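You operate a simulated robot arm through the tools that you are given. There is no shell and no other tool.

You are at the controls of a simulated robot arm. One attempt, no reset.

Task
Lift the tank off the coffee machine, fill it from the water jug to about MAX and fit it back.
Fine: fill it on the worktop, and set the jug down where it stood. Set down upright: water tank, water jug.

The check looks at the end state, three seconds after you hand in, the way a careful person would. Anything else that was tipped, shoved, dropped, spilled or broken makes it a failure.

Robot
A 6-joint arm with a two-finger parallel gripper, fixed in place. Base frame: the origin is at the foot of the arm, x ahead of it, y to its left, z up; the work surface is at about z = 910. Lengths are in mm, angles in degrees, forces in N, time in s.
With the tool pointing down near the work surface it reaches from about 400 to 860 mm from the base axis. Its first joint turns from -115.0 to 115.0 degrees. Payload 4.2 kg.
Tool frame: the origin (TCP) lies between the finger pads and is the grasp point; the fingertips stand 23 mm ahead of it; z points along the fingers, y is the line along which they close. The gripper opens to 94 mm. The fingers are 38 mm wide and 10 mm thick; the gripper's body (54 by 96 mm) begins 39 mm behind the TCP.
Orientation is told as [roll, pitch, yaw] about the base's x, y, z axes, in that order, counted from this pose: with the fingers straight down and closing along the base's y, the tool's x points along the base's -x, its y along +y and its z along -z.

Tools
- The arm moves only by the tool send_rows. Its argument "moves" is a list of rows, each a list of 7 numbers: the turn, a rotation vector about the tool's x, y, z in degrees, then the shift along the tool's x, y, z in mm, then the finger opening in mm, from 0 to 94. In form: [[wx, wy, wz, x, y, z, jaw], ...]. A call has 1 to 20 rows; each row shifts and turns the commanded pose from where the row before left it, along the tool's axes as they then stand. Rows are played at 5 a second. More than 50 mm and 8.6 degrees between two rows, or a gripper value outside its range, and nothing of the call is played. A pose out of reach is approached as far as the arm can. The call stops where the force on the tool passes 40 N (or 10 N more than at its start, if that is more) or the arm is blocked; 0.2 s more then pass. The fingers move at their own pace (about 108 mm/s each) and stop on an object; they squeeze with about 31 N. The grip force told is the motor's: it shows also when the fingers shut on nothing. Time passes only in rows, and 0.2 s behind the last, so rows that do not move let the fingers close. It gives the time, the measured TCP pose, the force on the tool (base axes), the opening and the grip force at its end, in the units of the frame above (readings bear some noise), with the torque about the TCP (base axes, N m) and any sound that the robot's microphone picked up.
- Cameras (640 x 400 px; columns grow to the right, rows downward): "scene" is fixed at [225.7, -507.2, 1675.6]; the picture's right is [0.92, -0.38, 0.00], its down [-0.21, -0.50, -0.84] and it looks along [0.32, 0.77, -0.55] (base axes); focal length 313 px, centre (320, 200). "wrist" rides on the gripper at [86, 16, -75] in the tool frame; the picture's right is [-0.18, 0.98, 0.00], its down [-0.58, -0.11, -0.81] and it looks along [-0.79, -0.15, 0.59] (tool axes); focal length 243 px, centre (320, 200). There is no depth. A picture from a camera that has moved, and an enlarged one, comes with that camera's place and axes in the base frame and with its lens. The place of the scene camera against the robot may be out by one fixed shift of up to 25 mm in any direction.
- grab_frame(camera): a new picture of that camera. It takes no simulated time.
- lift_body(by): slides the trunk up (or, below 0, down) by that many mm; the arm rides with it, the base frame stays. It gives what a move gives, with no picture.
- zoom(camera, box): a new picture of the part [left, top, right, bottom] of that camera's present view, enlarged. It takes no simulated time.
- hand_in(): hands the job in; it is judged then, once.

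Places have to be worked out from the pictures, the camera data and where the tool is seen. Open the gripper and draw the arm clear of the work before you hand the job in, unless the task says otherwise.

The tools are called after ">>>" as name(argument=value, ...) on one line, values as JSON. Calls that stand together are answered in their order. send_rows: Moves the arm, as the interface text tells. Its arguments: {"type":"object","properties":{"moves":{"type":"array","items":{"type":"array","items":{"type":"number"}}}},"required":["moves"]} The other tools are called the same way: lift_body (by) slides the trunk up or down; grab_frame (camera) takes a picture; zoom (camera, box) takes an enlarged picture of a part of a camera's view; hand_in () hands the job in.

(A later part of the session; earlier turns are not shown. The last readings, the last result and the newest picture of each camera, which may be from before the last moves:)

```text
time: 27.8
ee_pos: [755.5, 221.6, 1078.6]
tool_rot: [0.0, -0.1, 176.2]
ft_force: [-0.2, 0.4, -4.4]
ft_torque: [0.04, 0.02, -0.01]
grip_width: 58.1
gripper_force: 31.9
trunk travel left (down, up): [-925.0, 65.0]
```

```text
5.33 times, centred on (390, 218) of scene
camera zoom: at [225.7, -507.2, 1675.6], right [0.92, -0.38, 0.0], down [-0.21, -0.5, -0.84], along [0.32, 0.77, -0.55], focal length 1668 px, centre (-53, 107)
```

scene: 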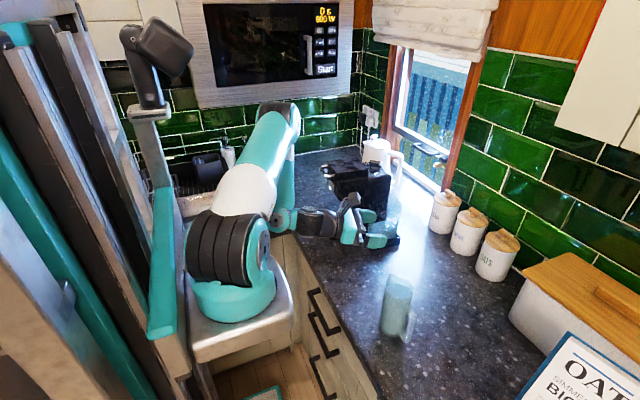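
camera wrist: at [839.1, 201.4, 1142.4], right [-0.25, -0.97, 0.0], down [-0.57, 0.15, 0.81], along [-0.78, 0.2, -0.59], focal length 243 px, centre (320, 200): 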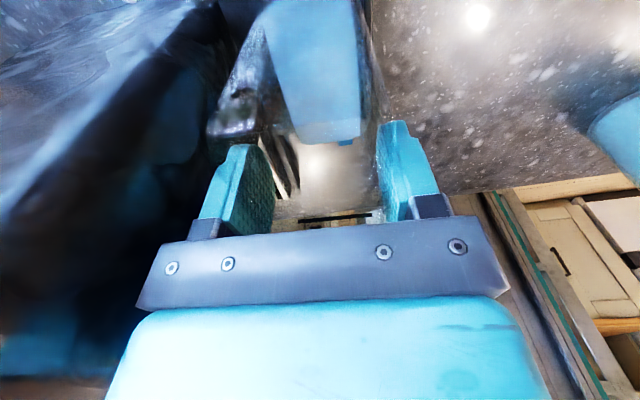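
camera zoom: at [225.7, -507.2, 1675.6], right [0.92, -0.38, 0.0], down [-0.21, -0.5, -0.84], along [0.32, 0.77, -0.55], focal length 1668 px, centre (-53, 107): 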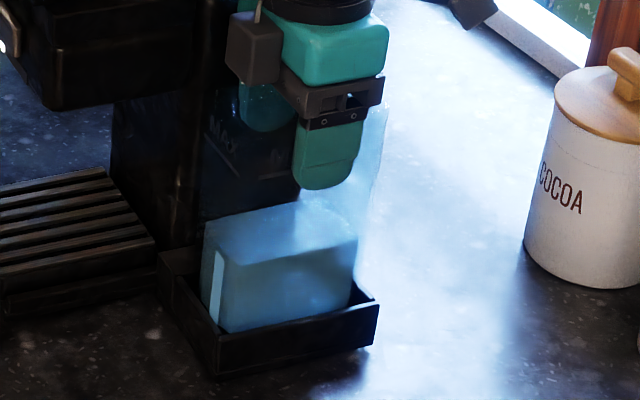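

The load reads about 4.4 N and the tank rises freely out of the tray. I'll continue straight up about 75 mm so its bottom clears the tray rim and block.

>>> send_rows(moves=[[0, 0, 0, 0, 0, -8, 40], [0, 0, 0, 0, 0, -10, 40], [0, 0, 0, 0, 0, -12, 40], [0, 0, 0, 0, 0, -12, 40], [0, 0, 0, 0, 0, -12, 40], [0, 0, 0, 0, 0, -12, 40], [0, 0, 0, 0, 0, -8, 40]])

>>> zoom(camera="scene", box=[340, 130, 440, 255])

```text
time: 29.4
ee_pos: [754.4, 220.5, 1153.1]
tool_rot: [0.0, -0.2, 176.2]
ft_force: [-1.1, -0.1, -3.6]
ft_torque: [0.0, -0.02, 0.01]
grip_width: 57.8
gripper_force: 31.1
trunk travel left (down, up): [-925.0, 65.0]
```

```text
3.20 times, centred on (390, 192) of scene
camera zoom: at [225.7, -507.2, 1675.6], right [0.92, -0.38, 0.0], down [-0.21, -0.5, -0.84], along [0.32, 0.77, -0.55], focal length 1001 px, centre (96, 224)
```

zoom: 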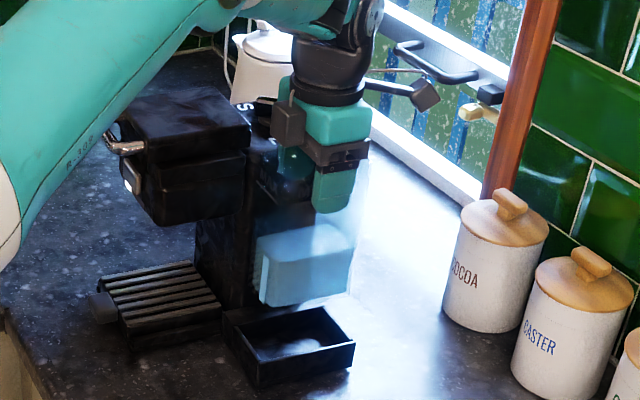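

The tank is clear above the tray. I'll bring it away from the tower along -y and then over to about (640, 60) on open worktop.

>>> send_rows(moves=[[0, 0, 0, 1, 15, 0, 40], [0, 0, 0, 1.6, 25, 0, 40], [0, 0, 0, 1.6, 25, 0, 40], [0, 0, 0, 1.6, 25, 0, 40], [0, 0, 0, -20, 15, 0, 40], [0, 0, 0, -22, 14, 0, 40], [0, 0, 0, -22, 14, 0, 40], [0, 0, 0, -22, 14, 0, 40], [0, 0, 0, -18, 10, 0, 40], [0, 0, 0, -8, 5, 0, 40]])

>>> grab_frame(camera="scene")

>>> grab_frame(camera="wrist")

```text
time: 31.6
ee_pos: [638.5, 66.3, 1152.3]
tool_rot: [0.0, -0.2, 176.2]
ft_force: [-0.4, 0.3, -4.4]
ft_torque: [0.01, 0.01, -0.03]
grip_width: 57.9
gripper_force: 30.9
trunk travel left (down, up): [-925.0, 65.0]
```

```text
taken
```

scene: 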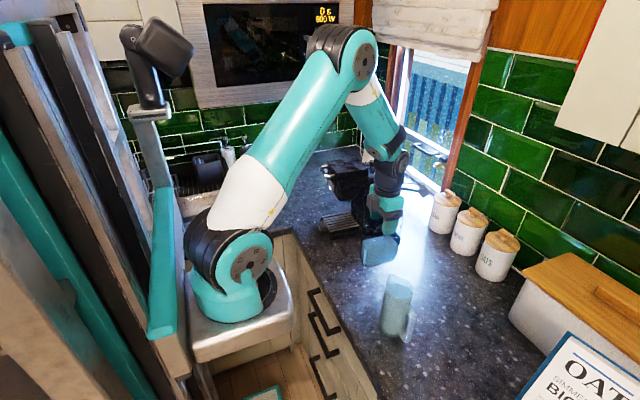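

```text
taken
camera wrist: at [722.6, 45.2, 1227.1], right [-0.25, -0.97, 0.0], down [-0.57, 0.15, 0.81], along [-0.78, 0.2, -0.59], focal length 243 px, centre (320, 200)
```

wrist: 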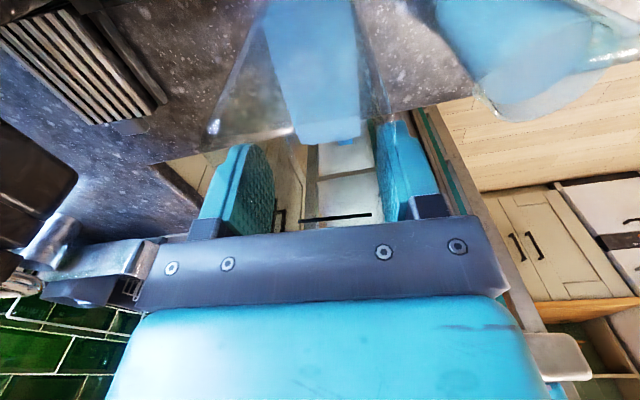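

The tank hangs upright over open worktop at (638, 66). I'll lower it to near the surface first, then creep down until I feel contact.

>>> send_rows(moves=[[0, 0, 0, 0, 0, 12, 40], [0, 0, 0, 0, 0, 18, 40], [0, 0, 0, 0, 0, 18, 40], [0, 0, 0, 0, 0, 18, 40], [0, 0, 0, 0, 0, 12, 40], [0, 0, 0, 0, 0, 6, 40]])

>>> zoom(camera="scene", box=[340, 190, 440, 290])

```text
time: 33.0
ee_pos: [638.3, 67.2, 1067.9]
tool_rot: [-0.1, -0.1, 176.2]
ft_force: [0.2, -0.3, -4.5]
ft_torque: [0.0, 0.02, 0.01]
grip_width: 58.0
gripper_force: 31.4
trunk travel left (down, up): [-925.0, 65.0]
```

```text
4.00 times, centred on (390, 240) of scene
camera zoom: at [225.7, -507.2, 1675.6], right [0.92, -0.38, 0.0], down [-0.21, -0.5, -0.84], along [0.32, 0.77, -0.55], focal length 1251 px, centre (40, 40)
```

zoom: 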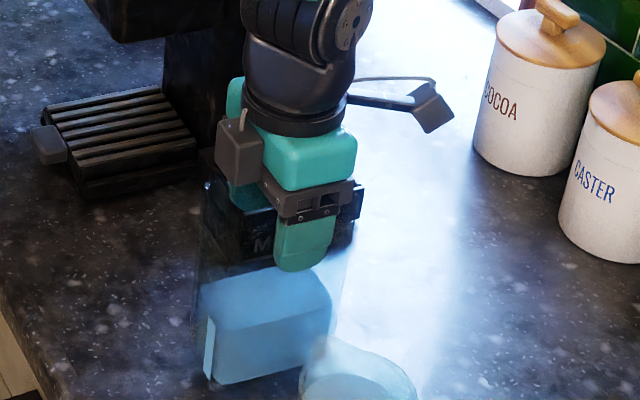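

Still about 4.5 N hanging. I'll creep down in 3 mm steps and watch the vertical force.

>>> send_rows(moves=[[0, 0, 0, 0, 0, 3, 40], [0, 0, 0, 0, 0, 3, 40], [0, 0, 0, 0, 0, 3, 40]])

>>> zoom(camera="scene", box=[360, 240, 420, 290])

```text
time: 33.8
ee_pos: [639.0, 66.0, 1060.9]
tool_rot: [0.0, -0.1, 176.2]
ft_force: [-0.4, -0.5, -4.5]
ft_torque: [0.01, 0.01, 0.01]
grip_width: 57.9
gripper_force: 30.9
trunk travel left (down, up): [-925.0, 65.0]
```

```text
8.00 times, centred on (390, 265) of scene
camera zoom: at [225.7, -507.2, 1675.6], right [0.92, -0.38, 0.0], down [-0.21, -0.5, -0.84], along [0.32, 0.77, -0.55], focal length 2502 px, centre (-240, -320)
```

zoom: 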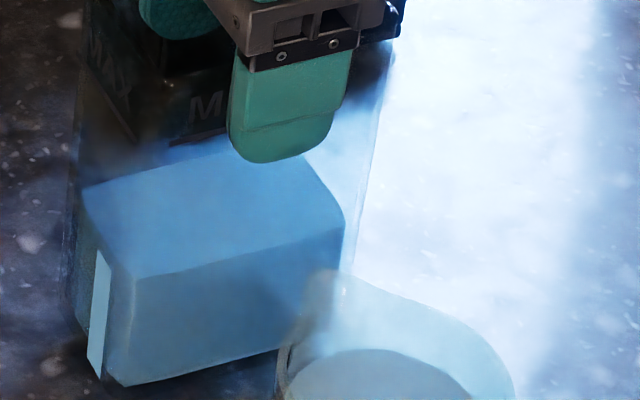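

No contact yet; continuing down slowly.

>>> send_rows(moves=[[0, 0, 0, 0, 0, 3, 40], [0, 0, 0, 0, 0, 3, 40], [0, 0, 0, 0, 0, 3, 40]])

```text
time: 34.6
ee_pos: [639.4, 66.7, 1055.9]
tool_rot: [-0.1, 0.1, 176.2]
ft_force: [-3.0, -5.5, 32.5]
ft_torque: [-0.62, 0.41, 0.29]
grip_width: 58.1
gripper_force: 31.0
trunk travel left (down, up): [-925.0, 65.0]
```

Contact at z≈1056 (32 N push), so the tank stands on the worktop. I'll relieve the push before opening.

>>> send_rows(moves=[[0, 0, 0, 0, 0, -2, 40], [0, 0, 0, 0, 0, -1, 40]])

```text
time: 35.2
ee_pos: [638.9, 67.1, 1055.1]
tool_rot: [0.0, 0.0, 176.1]
ft_force: [1.9, -1.6, 13.8]
ft_torque: [-0.14, -1.07, -0.05]
grip_width: 57.6
gripper_force: 31.2
trunk travel left (down, up): [-925.0, 65.0]
```

The push has dropped to 14 N; another 1 mm up and a look.

>>> send_rows(moves=[[0, 0, 0, 0, 0, -0.8, 40], [0, 0, 0, 0, 0, 0, 40]])

>>> zoom(camera="scene", box=[350, 215, 430, 290])

```text
time: 35.8
ee_pos: [638.1, 66.4, 1054.2]
tool_rot: [0.0, -0.2, 176.4]
ft_force: [2.4, 0.8, 1.1]
ft_torque: [0.23, -0.62, -0.04]
grip_width: 57.8
gripper_force: 31.4
trunk travel left (down, up): [-925.0, 65.0]
```

```text
5.33 times, centred on (390, 252) of scene
camera zoom: at [225.7, -507.2, 1675.6], right [0.92, -0.38, 0.0], down [-0.21, -0.5, -0.84], along [0.32, 0.77, -0.55], focal length 1668 px, centre (-53, -80)
```

zoom: 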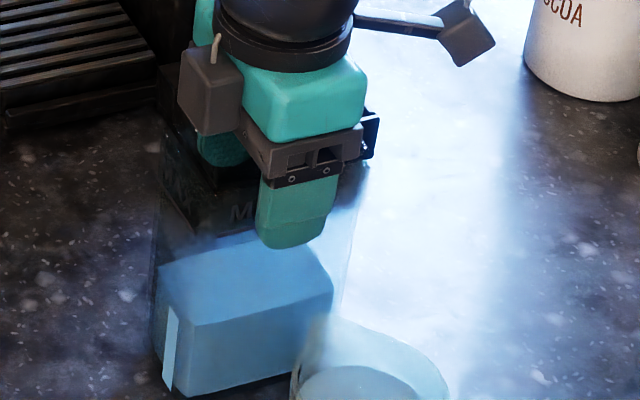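

The vertical force is about zero with the tank standing upright. I'll open the fingers to 74 and retreat straight up.

>>> send_rows(moves=[[0, 0, 0, 0, 0, 0, 60], [0, 0, 0, 0, 0, 0, 66], [0, 0, 0, 0, 0, 0, 74], [0, 0, 0, 0, 0, 0, 74]])

>>> zoom(camera="scene", box=[350, 215, 430, 290])

```text
time: 36.8
ee_pos: [638.0, 66.9, 1055.4]
tool_rot: [0.0, -0.1, 176.2]
ft_force: [1.1, 0.6, 0.2]
ft_torque: [-0.01, 0.01, 0.01]
grip_width: 74.0
gripper_force: 0.1
trunk travel left (down, up): [-925.0, 65.0]
```

```text
5.33 times, centred on (390, 252) of scene
camera zoom: at [225.7, -507.2, 1675.6], right [0.92, -0.38, 0.0], down [-0.21, -0.5, -0.84], along [0.32, 0.77, -0.55], focal length 1668 px, centre (-53, -80)
```

zoom: 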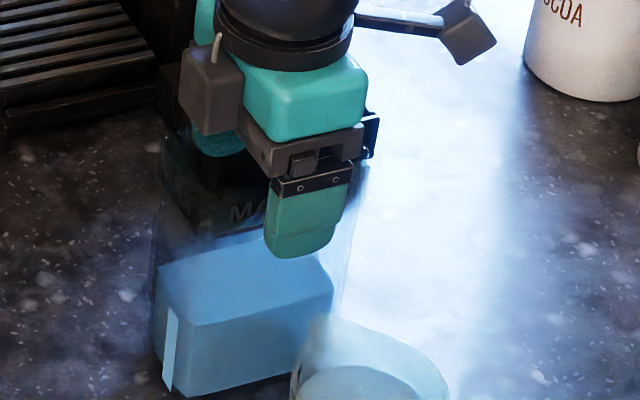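

The tank stands free at about (638, 67). I'll rise straight up 130 mm, clear of the rim, then check the whole scene.

>>> send_rows(moves=[[0, 0, 0, 0, 0, -15, 74], [0, 0, 0, 0, 0, -25, 74], [0, 0, 0, 0, 0, -40, 74], [0, 0, 0, 0, 0, -45, 74], [0, 0, 0, 0, 0, -45, 94]])

>>> grab_frame(camera="scene")

>>> zoom(camera="scene", box=[350, 215, 430, 290])

>>> grab_frame(camera="wrist")

```text
time: 38.0
ee_pos: [639.7, 67.0, 1225.1]
tool_rot: [-0.1, -0.2, 176.2]
ft_force: [0.5, -0.7, -0.8]
ft_torque: [-0.02, 0.06, 0.0]
grip_width: 93.9
gripper_force: 0.0
trunk travel left (down, up): [-925.0, 65.0]
```

```text
taken
```

scene: 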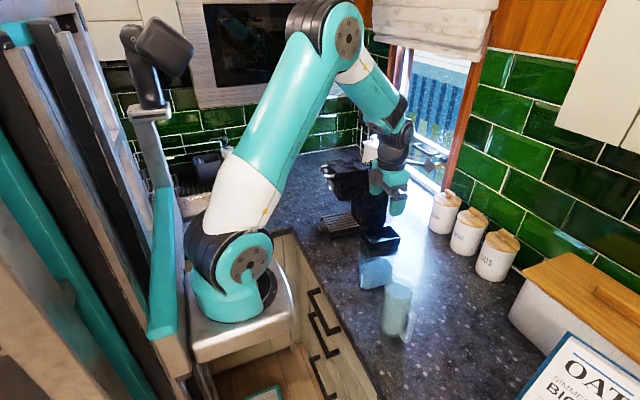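

```text
5.33 times, centred on (390, 252) of scene
camera zoom: at [225.7, -507.2, 1675.6], right [0.92, -0.38, 0.0], down [-0.21, -0.5, -0.84], along [0.32, 0.77, -0.55], focal length 1668 px, centre (-53, -80)
```

zoom: 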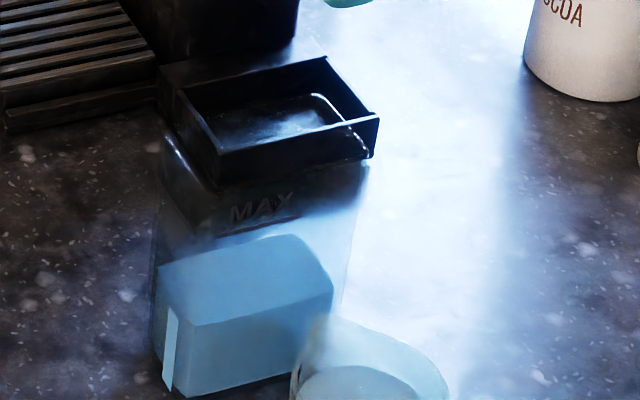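

```text
taken
camera wrist: at [723.8, 45.9, 1299.9], right [-0.25, -0.97, 0.0], down [-0.57, 0.15, 0.81], along [-0.78, 0.2, -0.59], focal length 243 px, centre (320, 200)
```

wrist: 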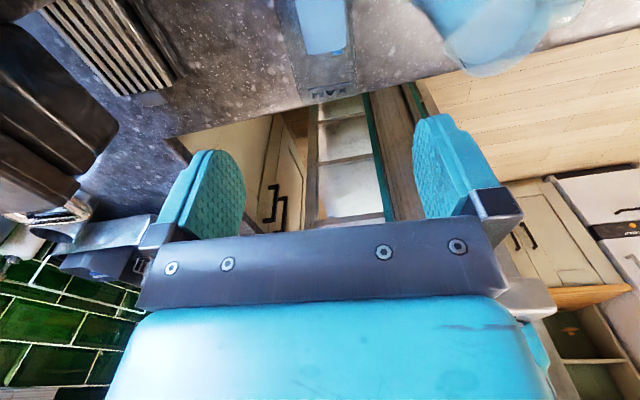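

The tank stands upright, with MAX readable on its front face. Next I'll go above the jug at yaw 84, tilted 30° so the camera looks straight down, to find its centre, spout and handle.

>>> send_rows(moves=[[0, 0, 7.68, 0, 0, -5, 94], [0, 0, 7.68, 0, 0, -5, 94], [0, 0, 7.68, 0, 0, -5, 94], [0, 0, 7.68, 0, 0, -5, 94], [0, 0, 7.68, 0, 0, -5, 94], [0, 0, 7.68, 0, 0, -5, 94], [0, 0, 7.68, 0, 0, 0, 94], [0, 0, 7.68, 0, 0, 0, 94], [0, 0, 7.68, 0, 0, 0, 94], [0, 0, 7.68, 0, 0, 0, 94], [0, 0, 7.68, 0, 0, 0, 94], [0, 0, 7.68, 0, 0, 0, 94], [0, 0, 0, 44.5, 5.4, 0, 94], [0, 0, 0, 44.5, 5.4, 0, 94], [0, 0, 0, 44.5, 5.4, 0, 94], [0, 0, 0, 44.5, 5.4, 0, 94], [0, 7.5, 0, 0, 0, 0, 94], [0, 7.5, 0, 0, 0, 0, 94], [0, 7.5, 0, 0, 0, 0, 94], [0, 7.5, 0, 0, 0, 0, 94]])

>>> grab_frame(camera="wrist")

>>> zoom(camera="wrist", box=[250, 60, 410, 210])

```text
time: 42.2
ee_pos: [599.6, -107.2, 1255.8]
tool_rot: [0.0, 30.1, 84.1]
ft_force: [-0.6, 0.0, 0.3]
ft_torque: [0.04, -0.01, 0.01]
grip_width: 94.0
gripper_force: 0.0
trunk travel left (down, up): [-925.0, 65.0]
```

```text
taken
camera wrist: at [578.0, -142.7, 1364.3], right [-0.96, 0.26, -0.09], down [0.2, 0.89, 0.41], along [0.19, 0.37, -0.91], focal length 243 px, centre (320, 200)
```

wrist: 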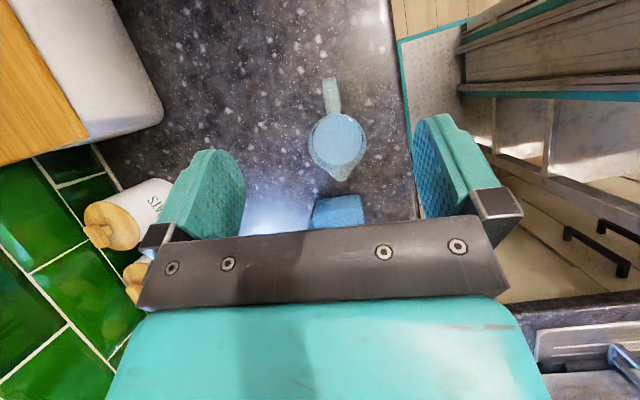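

```text
2.67 times, centred on (330, 135) of wrist
camera zoom: at [578.0, -142.7, 1364.3], right [-0.96, 0.26, -0.09], down [0.2, 0.89, 0.41], along [0.19, 0.37, -0.91], focal length 647 px, centre (293, 373)
```

zoom: 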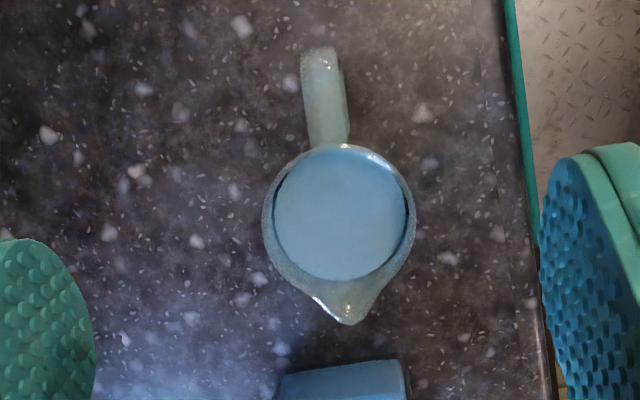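

From two views the jug's rim is at z≈1055, the axis at (599.3,-89.7), diameter about 71, spout tip about 51 mm out towards +y and the handle opposite. I'll level the tool over the axis, come down to just above the rim and check.

>>> send_rows(moves=[[0, -7.5, 0, 0, 0, 0, 94], [0, -7.5, 0, 0, 0, 0, 94], [0, -7.5, 0, 0, 0, 0, 94], [0, -7.6, 0, 0, 0, 0, 94], [0, 0, 0, -17.4, 2.1, 0, 94], [0, 0, 0, 0, 0, 40, 94], [0, 0, 0, 0, 0, 40, 94], [0, 0, 0, 0, 0, 40, 94], [0, 0, 0, 0, 0, 20, 94]])

>>> grab_frame(camera="wrist")

>>> zoom(camera="scene", box=[350, 220, 450, 350])

```text
time: 44.2
ee_pos: [598.7, -89.1, 1117.1]
tool_rot: [-0.1, -0.2, 84.0]
ft_force: [0.4, 0.0, 0.2]
ft_torque: [0.04, -0.05, 0.0]
grip_width: 94.0
gripper_force: 0.1
trunk travel left (down, up): [-925.0, 65.0]
```

```text
taken
camera wrist: at [572.3, -174.2, 1191.7], right [-0.96, 0.28, 0.0], down [0.17, 0.57, 0.81], along [0.23, 0.77, -0.59], focal length 243 px, centre (320, 200)
```

wrist: 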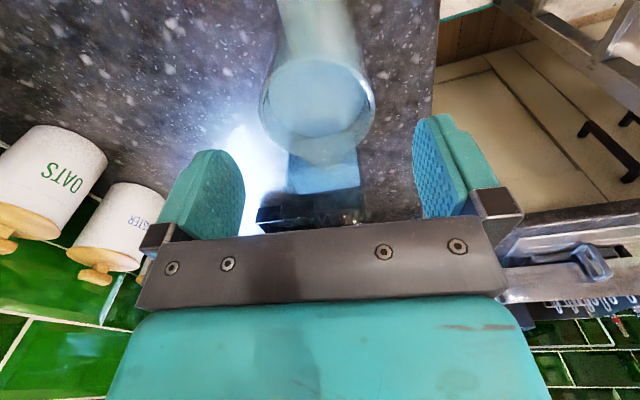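

```text
3.08 times, centred on (400, 285) of scene
camera zoom: at [225.7, -507.2, 1675.6], right [0.92, -0.38, 0.0], down [-0.21, -0.5, -0.84], along [0.32, 0.77, -0.55], focal length 962 px, centre (74, -62)
```

zoom: 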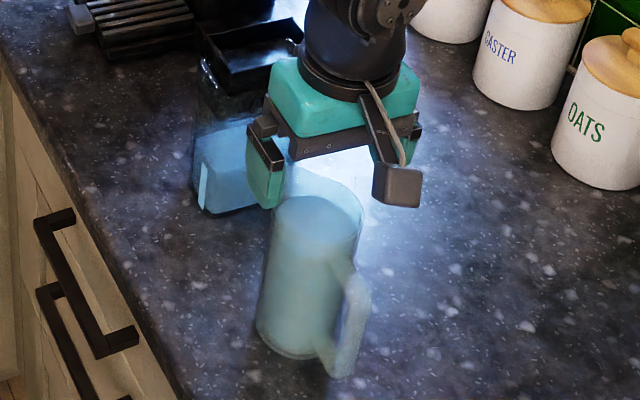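

The jug is centred between the fingers (rim centre x≈598). I'll descend to z≈1028, where the palm is still about 12 mm above the rim.

>>> send_rows(moves=[[0, 0, 0, 0, 0, 25, 94], [0, 0, 0, 0, 0, 25, 94], [0, 0, 0, 0, 0, 20, 94], [0, 0, 0, 0, 0, 12, 94], [0, 0, 0, 0, 0, 7, 94]])

>>> grab_frame(camera="wrist")

>>> zoom(camera="scene", box=[360, 250, 440, 350])

```text
time: 45.4
ee_pos: [599.3, -90.4, 1026.6]
tool_rot: [0.1, -0.1, 84.3]
ft_force: [0.0, 0.0, -0.2]
ft_torque: [0.0, 0.0, 0.0]
grip_width: 93.9
gripper_force: 0.1
trunk travel left (down, up): [-925.0, 65.0]
```

```text
taken
camera wrist: at [572.8, -173.8, 1101.9], right [-0.96, 0.28, 0.0], down [0.17, 0.57, 0.81], along [0.23, 0.77, -0.59], focal length 243 px, centre (320, 200)
```

wrist: 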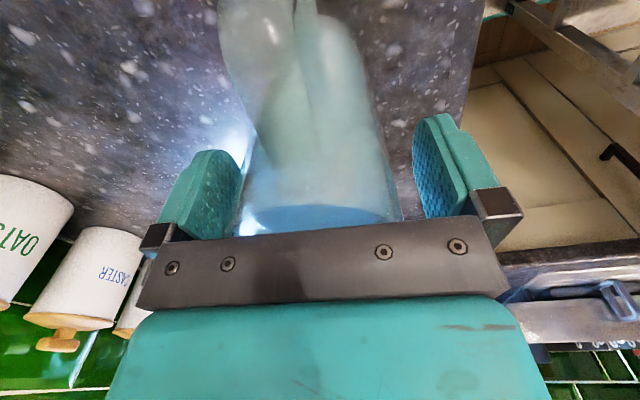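

```text
4.00 times, centred on (400, 300) of scene
camera zoom: at [225.7, -507.2, 1675.6], right [0.92, -0.38, 0.0], down [-0.21, -0.5, -0.84], along [0.32, 0.77, -0.55], focal length 1251 px, centre (0, -200)
```

zoom: 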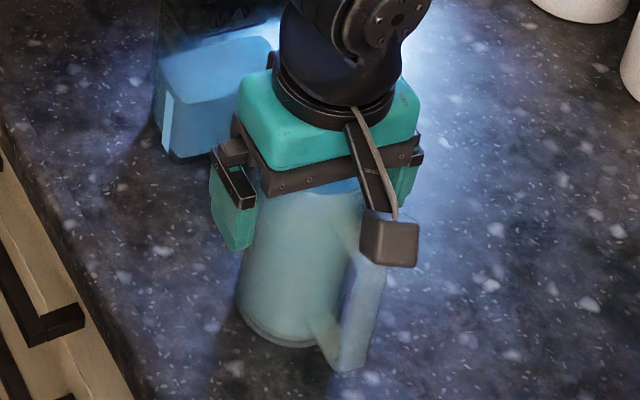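

Fingers flank the jug, no contact force. Closing gently on the body.

>>> send_rows(moves=[[0, 0, 0, 0, 0, 0, 84], [0, 0, 0, 0, 0, 0, 78], [0, 0, 0, 0, 0, 0, 73], [0, 0, 0, 0, 0, 0, 68], [0, 0, 0, 0, 0, 0, 60], [0, 0, 0, 0, 0, 0, 55], [0, 0, 0, 0, 0, 0, 55]])

>>> grab_frame(camera="wrist")

```text
time: 47.0
ee_pos: [600.0, -89.9, 1028.1]
tool_rot: [0.1, -0.1, 84.0]
ft_force: [3.5, -0.6, 0.5]
ft_torque: [-0.29, -0.34, 0.1]
grip_width: 68.6
gripper_force: 31.2
trunk travel left (down, up): [-925.0, 65.0]
```

```text
taken
camera wrist: at [573.0, -173.8, 1102.1], right [-0.96, 0.28, 0.0], down [0.17, 0.57, 0.81], along [0.23, 0.77, -0.59], focal length 243 px, centre (320, 200)
```

wrist: 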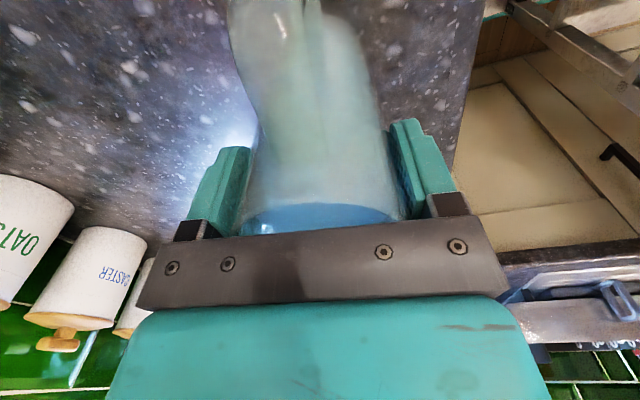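

Gripped at 68.6 mm with 31 N; I note the jug's home TCP as (599.5,-90,1027.5), yaw 84. A small test lift next.

>>> send_rows(moves=[[0, 0, 0, 0, 0, -4, 55], [0, 0, 0, 0, 0, -4, 55], [0, 0, 0, 0, 0, -4, 55], [0, 0, 0, 0, 0, -4, 55]])

>>> zoom(camera="scene", box=[360, 240, 440, 350])

```text
time: 48.0
ee_pos: [598.6, -89.4, 1043.5]
tool_rot: [0.2, -0.1, 84.1]
ft_force: [0.7, -0.6, -7.3]
ft_torque: [0.02, 0.02, 0.02]
grip_width: 68.2
gripper_force: 30.9
trunk travel left (down, up): [-925.0, 65.0]
```

```text
3.64 times, centred on (400, 295) of scene
camera zoom: at [225.7, -507.2, 1675.6], right [0.92, -0.38, 0.0], down [-0.21, -0.5, -0.84], along [0.32, 0.77, -0.55], focal length 1138 px, centre (29, -146)
```

zoom: 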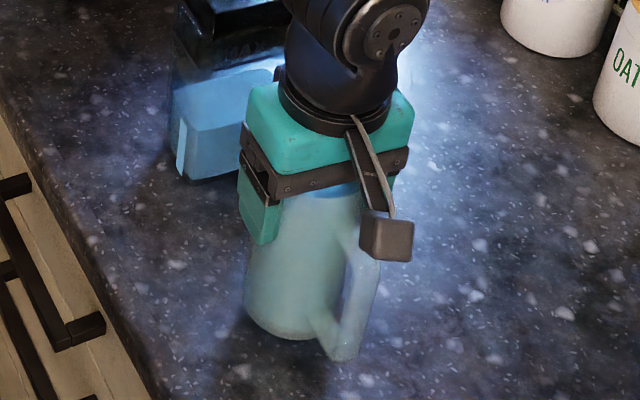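

The jug lifts cleanly at about 7.3 N. I'll raise it to z≈1140 and carry it to +x along y≈-89, clear of the tank.

>>> send_rows(moves=[[0, 0, 0, 0, 0, -8, 55], [0, 0, 0, 0, 0, -12, 55], [0, 0, 0, 0, 0, -14, 55], [0, 0, 0, 0, 0, -14, 55], [0, 0, 0, 0, 0, -14, 55], [0, 0, 0, 0, 0, -14, 55], [0, 0, 0, 0, 0, -12, 55], [0, 0, 0, 0, 0, -8, 55], [0, 0, 0, -1, -10, 0, 55], [0, 0, 0, -1.6, -16, 0, 55], [0, 0, 0, -2, -19, 0, 55], [0, 0, 0, -2, -20, 0, 55], [0, 0, 0, -2, -20, 0, 55], [0, 0, 0, -2, -20, 0, 55], [0, 0, 0, -2, -20, 0, 55], [0, 0, 0, -2, -20, 0, 55], [0, 0, 0, -2, -18, 0, 55], [0, 0, 0, -1.2, -12, 0, 55], [0, 0, 0, -0.5, -5, 0, 55]])

>>> grab_frame(camera="scene")

>>> grab_frame(camera="wrist")

```text
time: 52.0
ee_pos: [779.8, -91.5, 1137.3]
tool_rot: [0.2, -0.1, 84.1]
ft_force: [-0.5, -0.1, -8.3]
ft_torque: [0.01, -0.02, -0.02]
grip_width: 68.4
gripper_force: 31.4
trunk travel left (down, up): [-925.0, 65.0]
```

```text
taken
```

scene: 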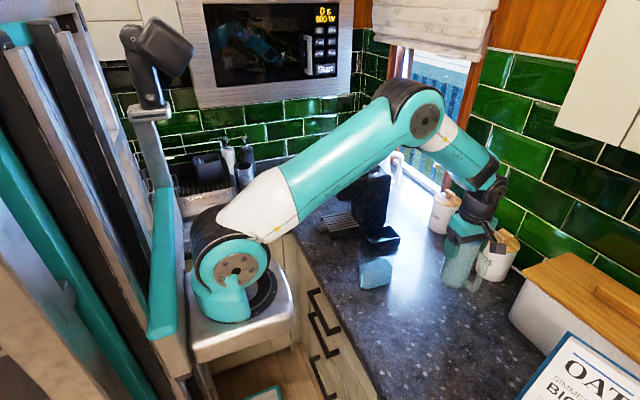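

```text
taken
camera wrist: at [754.0, -174.9, 1211.8], right [-0.96, 0.28, 0.0], down [0.17, 0.57, 0.81], along [0.23, 0.77, -0.59], focal length 243 px, centre (320, 200)
```

wrist: 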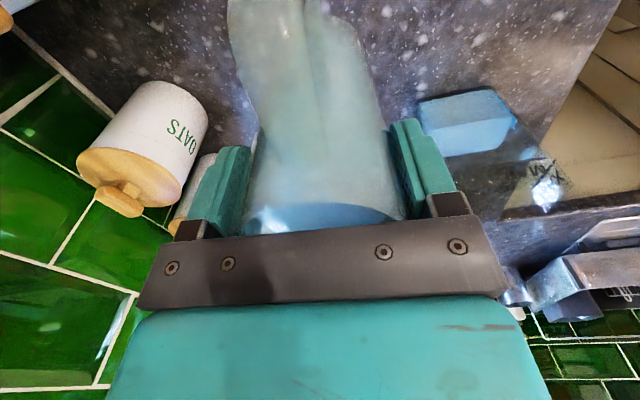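

Carrying fine. Next I move along +y to y≈61 at x≈780 (well clear of tank, tray and canisters) and turn the jug to yaw 176 so that the spout faces the tank.

>>> send_rows(moves=[[0, 0, 0, -10, 1, 0, 55], [0, 0, 0, -17, 1.8, 0, 55], [0, 0, 0, -20, 2, 0, 55], [0, 0, 0, -20, 2, 0, 55], [0, 0, 0, -20, 2, 0, 55], [0, 0, 0, -20, 2, 0, 55], [0, 0, 0, -20, 2, 0, 55], [0, 0, 0, -16, 1.8, 0, 55], [0, 0, 0, -8.5, 1, 0, 55], [0, 0, 0, 0, 0, 0, 55]])

>>> send_rows(moves=[[0, 0, -4, 0, 0, 0, 55], [0, 0, -7, 0, 0, 0, 55], [0, 0, -7.6, 0, 0, 0, 55], [0, 0, -7.6, 0, 0, 0, 55], [0, 0, -7.6, 0, 0, 0, 55], [0, 0, -7.6, 0, 0, 0, 55], [0, 0, -7.6, 0, 0, 0, 55], [0, 0, -7.6, 0, 0, 0, 55], [0, 0, -7.6, 0, 0, 0, 55], [0, 0, -7.6, 0, 0, 0, 55], [0, 0, -7.6, 0, 0, 0, 55], [0, 0, -7.6, 0, 0, 0, 55], [0, 0, -5.1, 0, 0, 0, 55], [0, 0, 0, 0, 0, 0, 55]])

>>> grab_frame(camera="scene")

>>> grab_frame(camera="wrist")

```text
time: 54.2
ee_pos: [778.5, 62.4, 1138.7]
tool_rot: [0.2, 0.0, 84.1]
ft_force: [0.0, -0.2, -6.9]
ft_torque: [0.01, 0.01, -0.02]
grip_width: 68.4
gripper_force: 31.3
trunk travel left (down, up): [-925.0, 65.0]
```

```text
time: 57.2
ee_pos: [780.6, 61.5, 1138.0]
tool_rot: [-0.1, 0.0, 176.3]
ft_force: [0.3, 0.4, -7.4]
ft_torque: [0.03, -0.01, 0.0]
grip_width: 68.4
gripper_force: 30.7
trunk travel left (down, up): [-925.0, 65.0]
```

```text
taken
```

scene: 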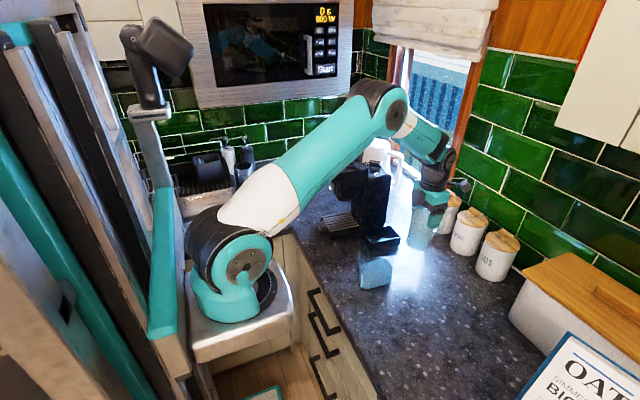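

```text
taken
camera wrist: at [864.2, 40.5, 1213.3], right [-0.25, -0.97, 0.0], down [-0.57, 0.15, 0.81], along [-0.78, 0.2, -0.59], focal length 243 px, centre (320, 200)
```

wrist: 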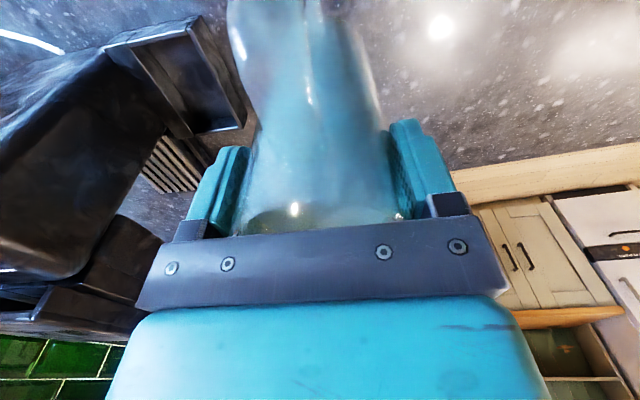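

The jug now faces the tank. I'll enlarge the scene view to check the alignment of spout and tank.

>>> zoom(camera="scene", box=[345, 170, 475, 295])

>>> zoom(camera="scene", box=[350, 220, 410, 295])

```text
3.20 times, centred on (410, 232) of scene
camera zoom: at [225.7, -507.2, 1675.6], right [0.92, -0.38, 0.0], down [-0.21, -0.5, -0.84], along [0.32, 0.77, -0.55], focal length 1001 px, centre (32, 96)
```

zoom: 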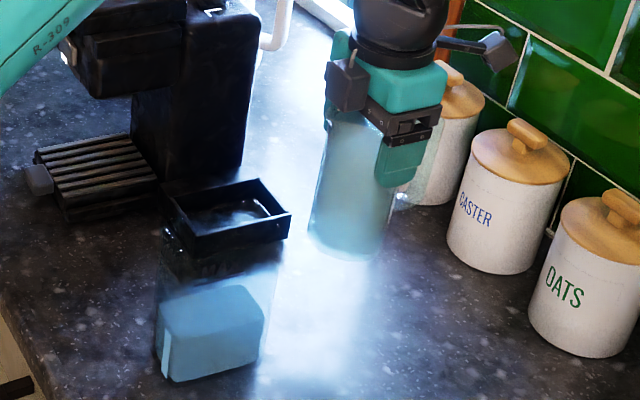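

```text
5.33 times, centred on (380, 258) of scene
camera zoom: at [225.7, -507.2, 1675.6], right [0.92, -0.38, 0.0], down [-0.21, -0.5, -0.84], along [0.32, 0.77, -0.55], focal length 1668 px, centre (0, -107)
```

zoom: 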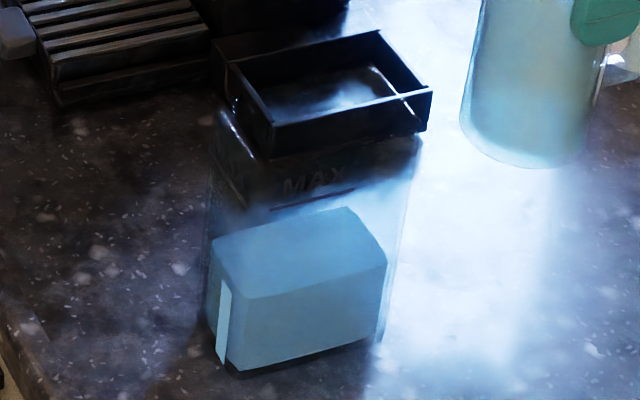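

The jug and tank are in line. I'll pre-tilt 15° (below the flow angle) away from the tank, then bring the spout tip over the tank's near edge, about 30 mm above the rim.

>>> send_rows(moves=[[0, 3.5, 0, 0, 0, 0, 55], [0, 4, 0, 0, 0, 0, 55], [0, 4, 0, 0, 0, 0, 55], [0, 3.5, 0, 0, 0, 0, 55], [0, 0, 0, -10, 1, 3.5, 55], [0, 0, 0, -14, 1.2, 5, 55], [0, 0, 0, -14, 1.2, 5, 55], [0, 0, 0, -12, 1.2, 5, 55], [0, 0, 0, -9, 0.7, 4, 55], [0, 0, 0, -4.8, 0.4, 1.8, 55], [0, 0, 0, 0, 0, 0, 55]])

>>> zoom(camera="scene", box=[345, 180, 465, 295])

>>> grab_frame(camera="wrist")

```text
time: 59.6
ee_pos: [724.3, 59.9, 1099.4]
tool_rot: [-0.1, 14.9, 176.2]
ft_force: [0.8, 0.1, -6.6]
ft_torque: [0.02, 0.12, 0.0]
grip_width: 68.1
gripper_force: 30.5
trunk travel left (down, up): [-925.0, 65.0]
```

```text
3.48 times, centred on (405, 238) of scene
camera zoom: at [225.7, -507.2, 1675.6], right [0.92, -0.38, 0.0], down [-0.21, -0.5, -0.84], along [0.32, 0.77, -0.55], focal length 1088 px, centre (24, 70)
```

zoom: 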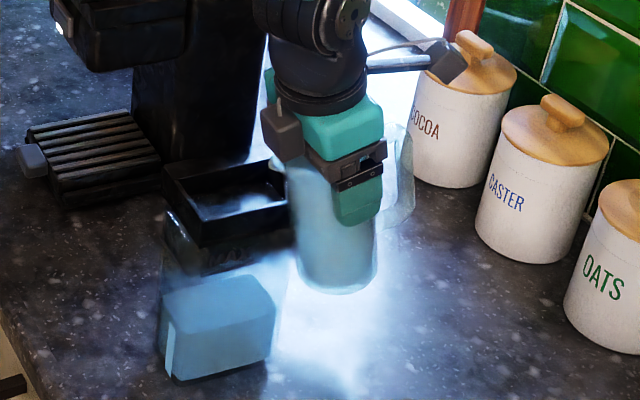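

```text
taken
camera wrist: at [786.1, 39.5, 1193.5], right [-0.24, -0.97, -0.05], down [-0.76, 0.16, 0.63], along [-0.6, 0.19, -0.77], focal length 243 px, centre (320, 200)
```

wrist: 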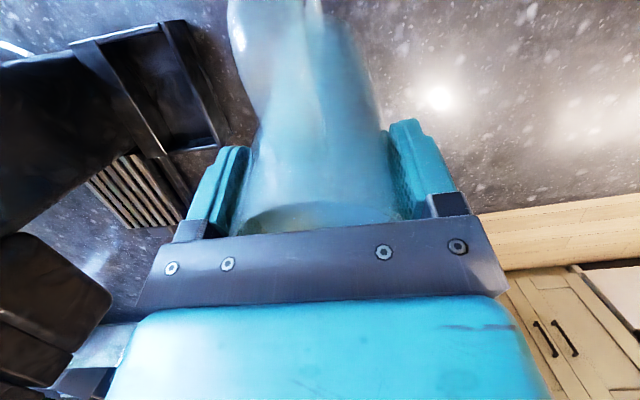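

I'll enlarge the area around the spout and tank rim.

>>> zoom(camera="scene", box=[370, 210, 430, 265])

>>> zoom(camera="scene", box=[365, 225, 415, 295])

```text
7.27 times, centred on (400, 238) of scene
camera zoom: at [225.7, -507.2, 1675.6], right [0.92, -0.38, 0.0], down [-0.21, -0.5, -0.84], along [0.32, 0.77, -0.55], focal length 2275 px, centre (-262, -73)
```

zoom: 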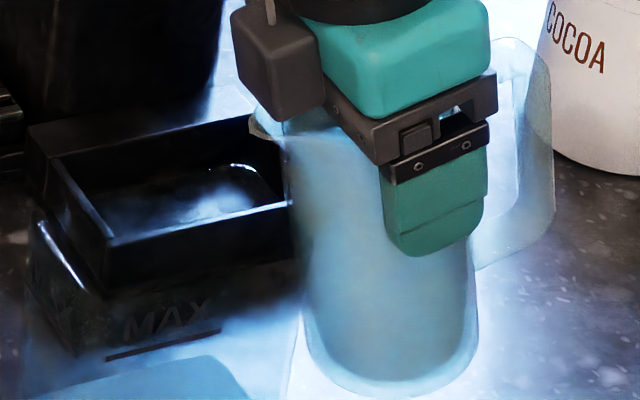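

```text
5.71 times, centred on (390, 260) of scene
camera zoom: at [225.7, -507.2, 1675.6], right [0.92, -0.38, 0.0], down [-0.21, -0.5, -0.84], along [0.32, 0.77, -0.55], focal length 1788 px, centre (-80, -143)
```

zoom: 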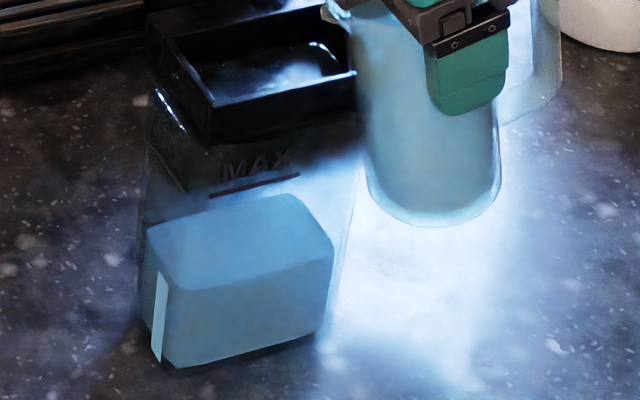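

The spout tip is over the near end of the tank at about z 1115. I'll tilt on to about 25° while holding the tip in place, and look for the first flow.

>>> send_rows(moves=[[0, 2.5, 0, -0.4, 0, -1.7, 55], [0, 2.5, 0, -0.4, 0, -1.7, 55], [0, 2.5, 0, -0.4, 0, -1.7, 55], [0, 2.5, 0, -0.4, 0, -1.7, 55]])

>>> zoom(camera="scene", box=[365, 205, 435, 295])

>>> grab_frame(camera="wrist")

```text
time: 60.6
ee_pos: [720.8, 58.6, 1103.6]
tool_rot: [-0.1, 24.9, 176.2]
ft_force: [0.7, 0.0, -6.6]
ft_torque: [-0.03, 0.19, 0.04]
grip_width: 68.4
gripper_force: 31.7
trunk travel left (down, up): [-925.0, 65.0]
```

```text
4.44 times, centred on (400, 250) of scene
camera zoom: at [225.7, -507.2, 1675.6], right [0.92, -0.38, 0.0], down [-0.21, -0.5, -0.84], along [0.32, 0.77, -0.55], focal length 1390 px, centre (-36, -22)
```

zoom: 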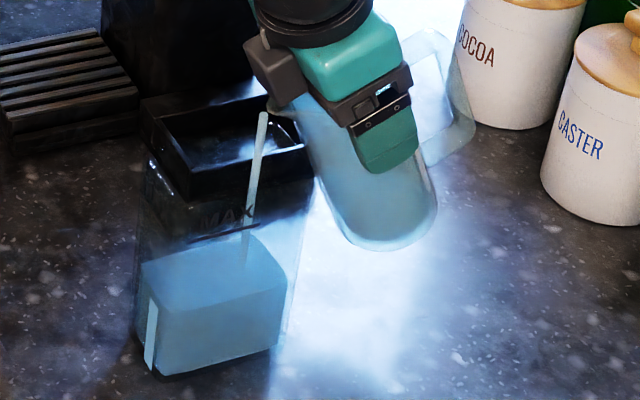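

```text
taken
camera wrist: at [764.6, 40.6, 1208.9], right [-0.23, -0.97, -0.08], down [-0.86, 0.17, 0.49], along [-0.46, 0.18, -0.87], focal length 243 px, centre (320, 200)
```

wrist: 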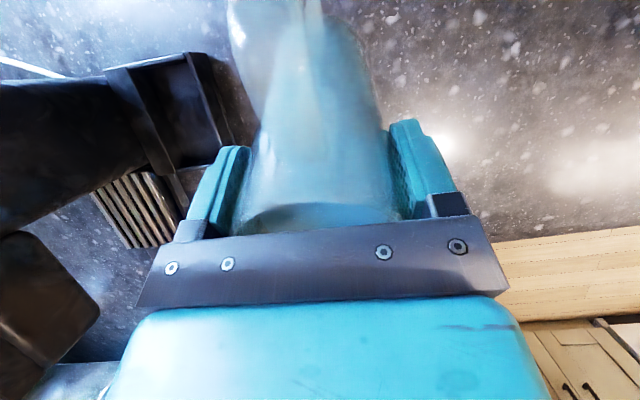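

Flow has started: a thin stream falls from the spout well inside the tank onto its water surface. I'll continue tilting slowly to about 33° while holding the tip, then look again.

>>> send_rows(moves=[[0, 1, 0, 0.58, 0, -1.04, 55], [0, 1, 0, 0.58, 0, -1.04, 55], [0, 1, 0, 0.58, 0, -1.04, 55], [0, 1, 0, 0.58, 0, -1.04, 55]])

>>> zoom(camera="scene", box=[365, 205, 435, 295])

```text
time: 61.6
ee_pos: [720.9, 59.3, 1108.4]
tool_rot: [-0.1, 29.0, 176.0]
ft_force: [0.7, 0.1, -7.1]
ft_torque: [-0.01, 0.19, 0.02]
grip_width: 68.3
gripper_force: 30.4
trunk travel left (down, up): [-925.0, 65.0]
```

```text
4.44 times, centred on (400, 250) of scene
camera zoom: at [225.7, -507.2, 1675.6], right [0.92, -0.38, 0.0], down [-0.21, -0.5, -0.84], along [0.32, 0.77, -0.55], focal length 1390 px, centre (-36, -22)
```

zoom: 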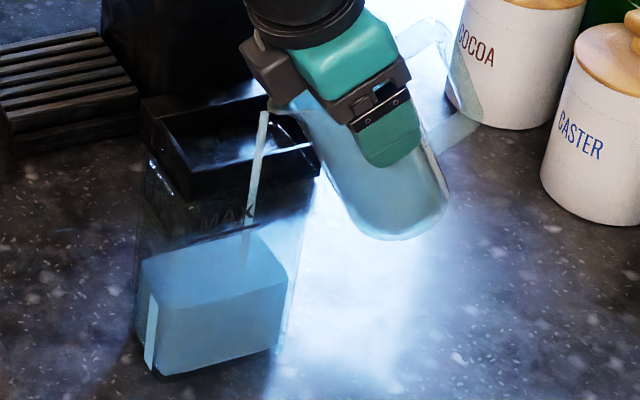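

The stream stays inside and the level is rising a little. I continue with the same slow tilt for 8 more degrees.

>>> send_rows(moves=[[0, 1, 0, 0.58, 0, -0.9, 55], [0, 1, 0, 0.58, 0, -0.9, 55], [0, 1, 0, 0.58, 0, -0.9, 55], [0, 1, 0, 0.58, 0, -0.9, 55], [0, 1, 0, 0.6, 0, -0.85, 55], [0, 1, 0, 0.6, 0, -0.85, 55], [0, 1, 0, 0.6, 0, -0.85, 55], [0, 1, 0, 0.6, 0, -0.85, 55]])

>>> zoom(camera="scene", box=[365, 205, 435, 295])

```text
time: 63.4
ee_pos: [720.7, 58.3, 1116.2]
tool_rot: [-0.1, 36.9, 176.0]
ft_force: [0.6, -0.4, -6.6]
ft_torque: [-0.01, 0.21, 0.0]
grip_width: 68.3
gripper_force: 30.9
trunk travel left (down, up): [-925.0, 65.0]
```

```text
4.44 times, centred on (400, 250) of scene
camera zoom: at [225.7, -507.2, 1675.6], right [0.92, -0.38, 0.0], down [-0.21, -0.5, -0.84], along [0.32, 0.77, -0.55], focal length 1390 px, centre (-36, -22)
```

zoom: 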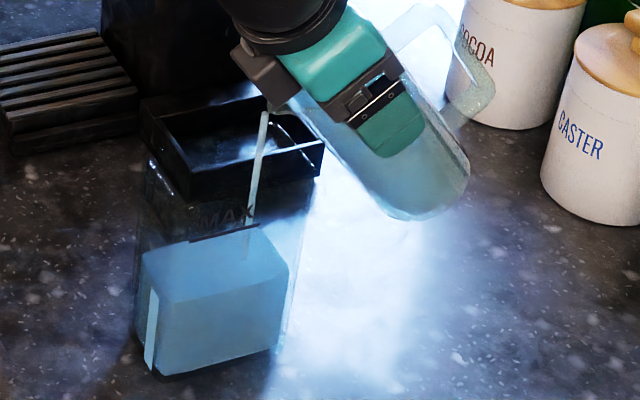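

About a fifth of the way to MAX, with the stream clean. I continue tilting 10° more with the tip held.

>>> send_rows(moves=[[0, 1, 0, 0.51, 0, -0.9, 55], [0, 1, 0, 0.51, 0, -0.9, 55], [0, 1, 0, 0.51, 0, -0.9, 55], [0, 1, 0, 0.51, 0, -0.9, 55], [0, 1, 0, 0.51, 0, -0.9, 55], [0, 1, 0, 0.51, 0, -0.9, 55], [0, 1, 0, 0.51, 0, -0.9, 55], [0, 1, 0, 0.51, 0, -0.9, 55], [0, 1, 0, 0.51, 0, -0.9, 55], [0, 1, 0, 0.51, 0, -0.9, 55]])

>>> zoom(camera="scene", box=[365, 205, 435, 295])

```text
time: 65.6
ee_pos: [720.2, 58.9, 1127.5]
tool_rot: [-0.2, 46.9, 176.1]
ft_force: [-0.1, -0.3, -6.7]
ft_torque: [0.0, 0.21, -0.01]
grip_width: 68.3
gripper_force: 31.6
trunk travel left (down, up): [-925.0, 65.0]
```

```text
4.44 times, centred on (400, 250) of scene
camera zoom: at [225.7, -507.2, 1675.6], right [0.92, -0.38, 0.0], down [-0.21, -0.5, -0.84], along [0.32, 0.77, -0.55], focal length 1390 px, centre (-36, -22)
```

zoom: 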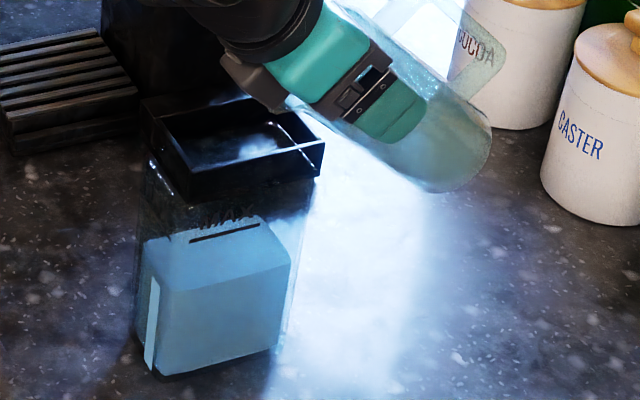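

The stream has paused at 47° as the jug's level reached the lip; the tank is about 40% of the way from start to MAX. I'll tilt on to 57° with the tip held.

>>> send_rows(moves=[[0, 1, 0, 0.3, 0, -0.9, 55], [0, 1, 0, 0.3, 0, -0.9, 55], [0, 1, 0, 0.3, 0, -0.9, 55], [0, 1, 0, 0.25, 0, -0.92, 55], [0, 1, 0, 0.25, 0, -0.92, 55]])

>>> zoom(camera="scene", box=[365, 205, 435, 295])

>>> grab_frame(camera="wrist")

```text
time: 66.8
ee_pos: [716.7, 59.1, 1130.1]
tool_rot: [-0.2, 52.0, 176.0]
ft_force: [0.5, -0.2, -5.6]
ft_torque: [0.06, 0.27, 0.0]
grip_width: 68.5
gripper_force: 30.9
trunk travel left (down, up): [-925.0, 65.0]
```

```text
4.44 times, centred on (400, 250) of scene
camera zoom: at [225.7, -507.2, 1675.6], right [0.92, -0.38, 0.0], down [-0.21, -0.5, -0.84], along [0.32, 0.77, -0.55], focal length 1390 px, centre (-36, -22)
```

zoom: 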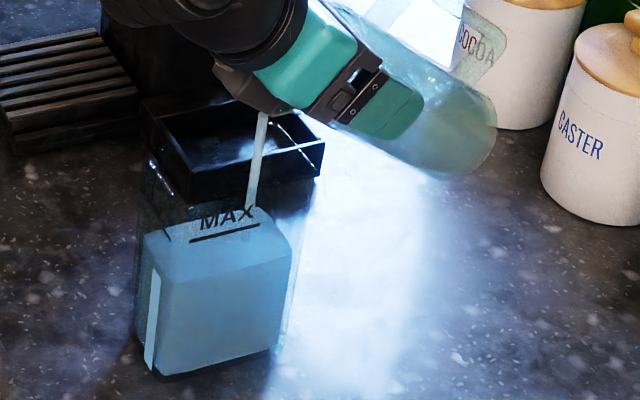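

```text
taken
camera wrist: at [708.9, 44.5, 1245.1], right [-0.18, -0.97, -0.15], down [-0.98, 0.17, 0.04], along [-0.01, 0.15, -0.99], focal length 243 px, centre (320, 200)
```

wrist: 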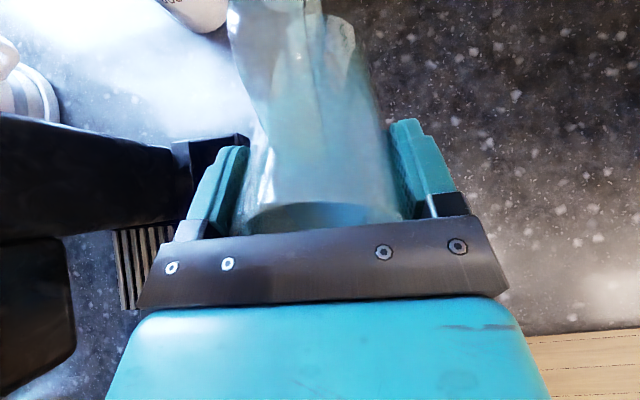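

The level has risen to about 23 mm below MAX, with the stream still inside. I'll tilt 5° more, let it run and recheck.

>>> send_rows(moves=[[0, 1, 0, 0.5, 0, -0.9, 55], [0, 1, 0, 0.5, 0, -0.9, 55], [0, 1, 0, 0.5, 0, -0.9, 55], [0, 1, 0, 0.5, 0, -0.9, 55], [0, 1, 0, 0.5, 0, -0.9, 55], [0, 0, 0, 0, 0, 0, 55], [0, 0, 0, 0, 0, 0, 55]])

>>> zoom(camera="scene", box=[365, 205, 435, 295])

```text
time: 68.4
ee_pos: [715.6, 59.4, 1135.4]
tool_rot: [-0.1, 56.9, 176.0]
ft_force: [-0.3, -0.1, -5.6]
ft_torque: [0.02, 0.22, 0.04]
grip_width: 68.5
gripper_force: 31.1
trunk travel left (down, up): [-925.0, 65.0]
```

```text
4.44 times, centred on (400, 250) of scene
camera zoom: at [225.7, -507.2, 1675.6], right [0.92, -0.38, 0.0], down [-0.21, -0.5, -0.84], along [0.32, 0.77, -0.55], focal length 1390 px, centre (-36, -22)
```

zoom: 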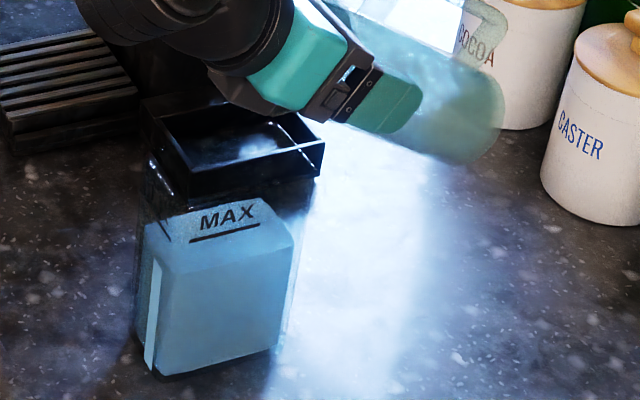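

The flow has paused again at 57°. I'll enlarge the tank to read the level against the MAX line.

>>> zoom(camera="scene", box=[385, 235, 435, 295])

>>> zoom(camera="scene", box=[360, 245, 405, 292])

```text
6.67 times, centred on (410, 265) of scene
camera zoom: at [225.7, -507.2, 1675.6], right [0.92, -0.38, 0.0], down [-0.21, -0.5, -0.84], along [0.32, 0.77, -0.55], focal length 2085 px, centre (-280, -233)
```

zoom: 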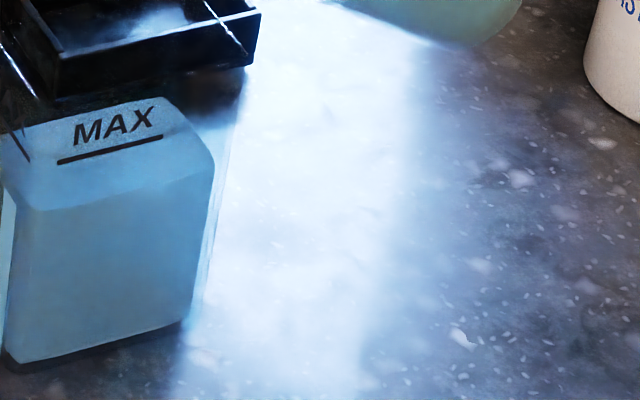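

```text
8.51 times, centred on (382, 268) of scene
camera zoom: at [225.7, -507.2, 1675.6], right [0.92, -0.38, 0.0], down [-0.21, -0.5, -0.84], along [0.32, 0.77, -0.55], focal length 2662 px, centre (-212, -383)
```

zoom: 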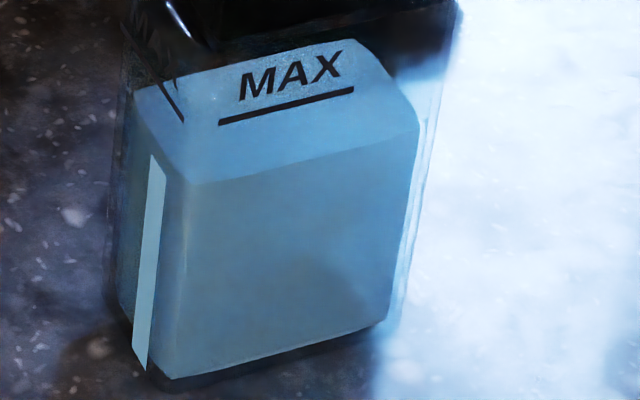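

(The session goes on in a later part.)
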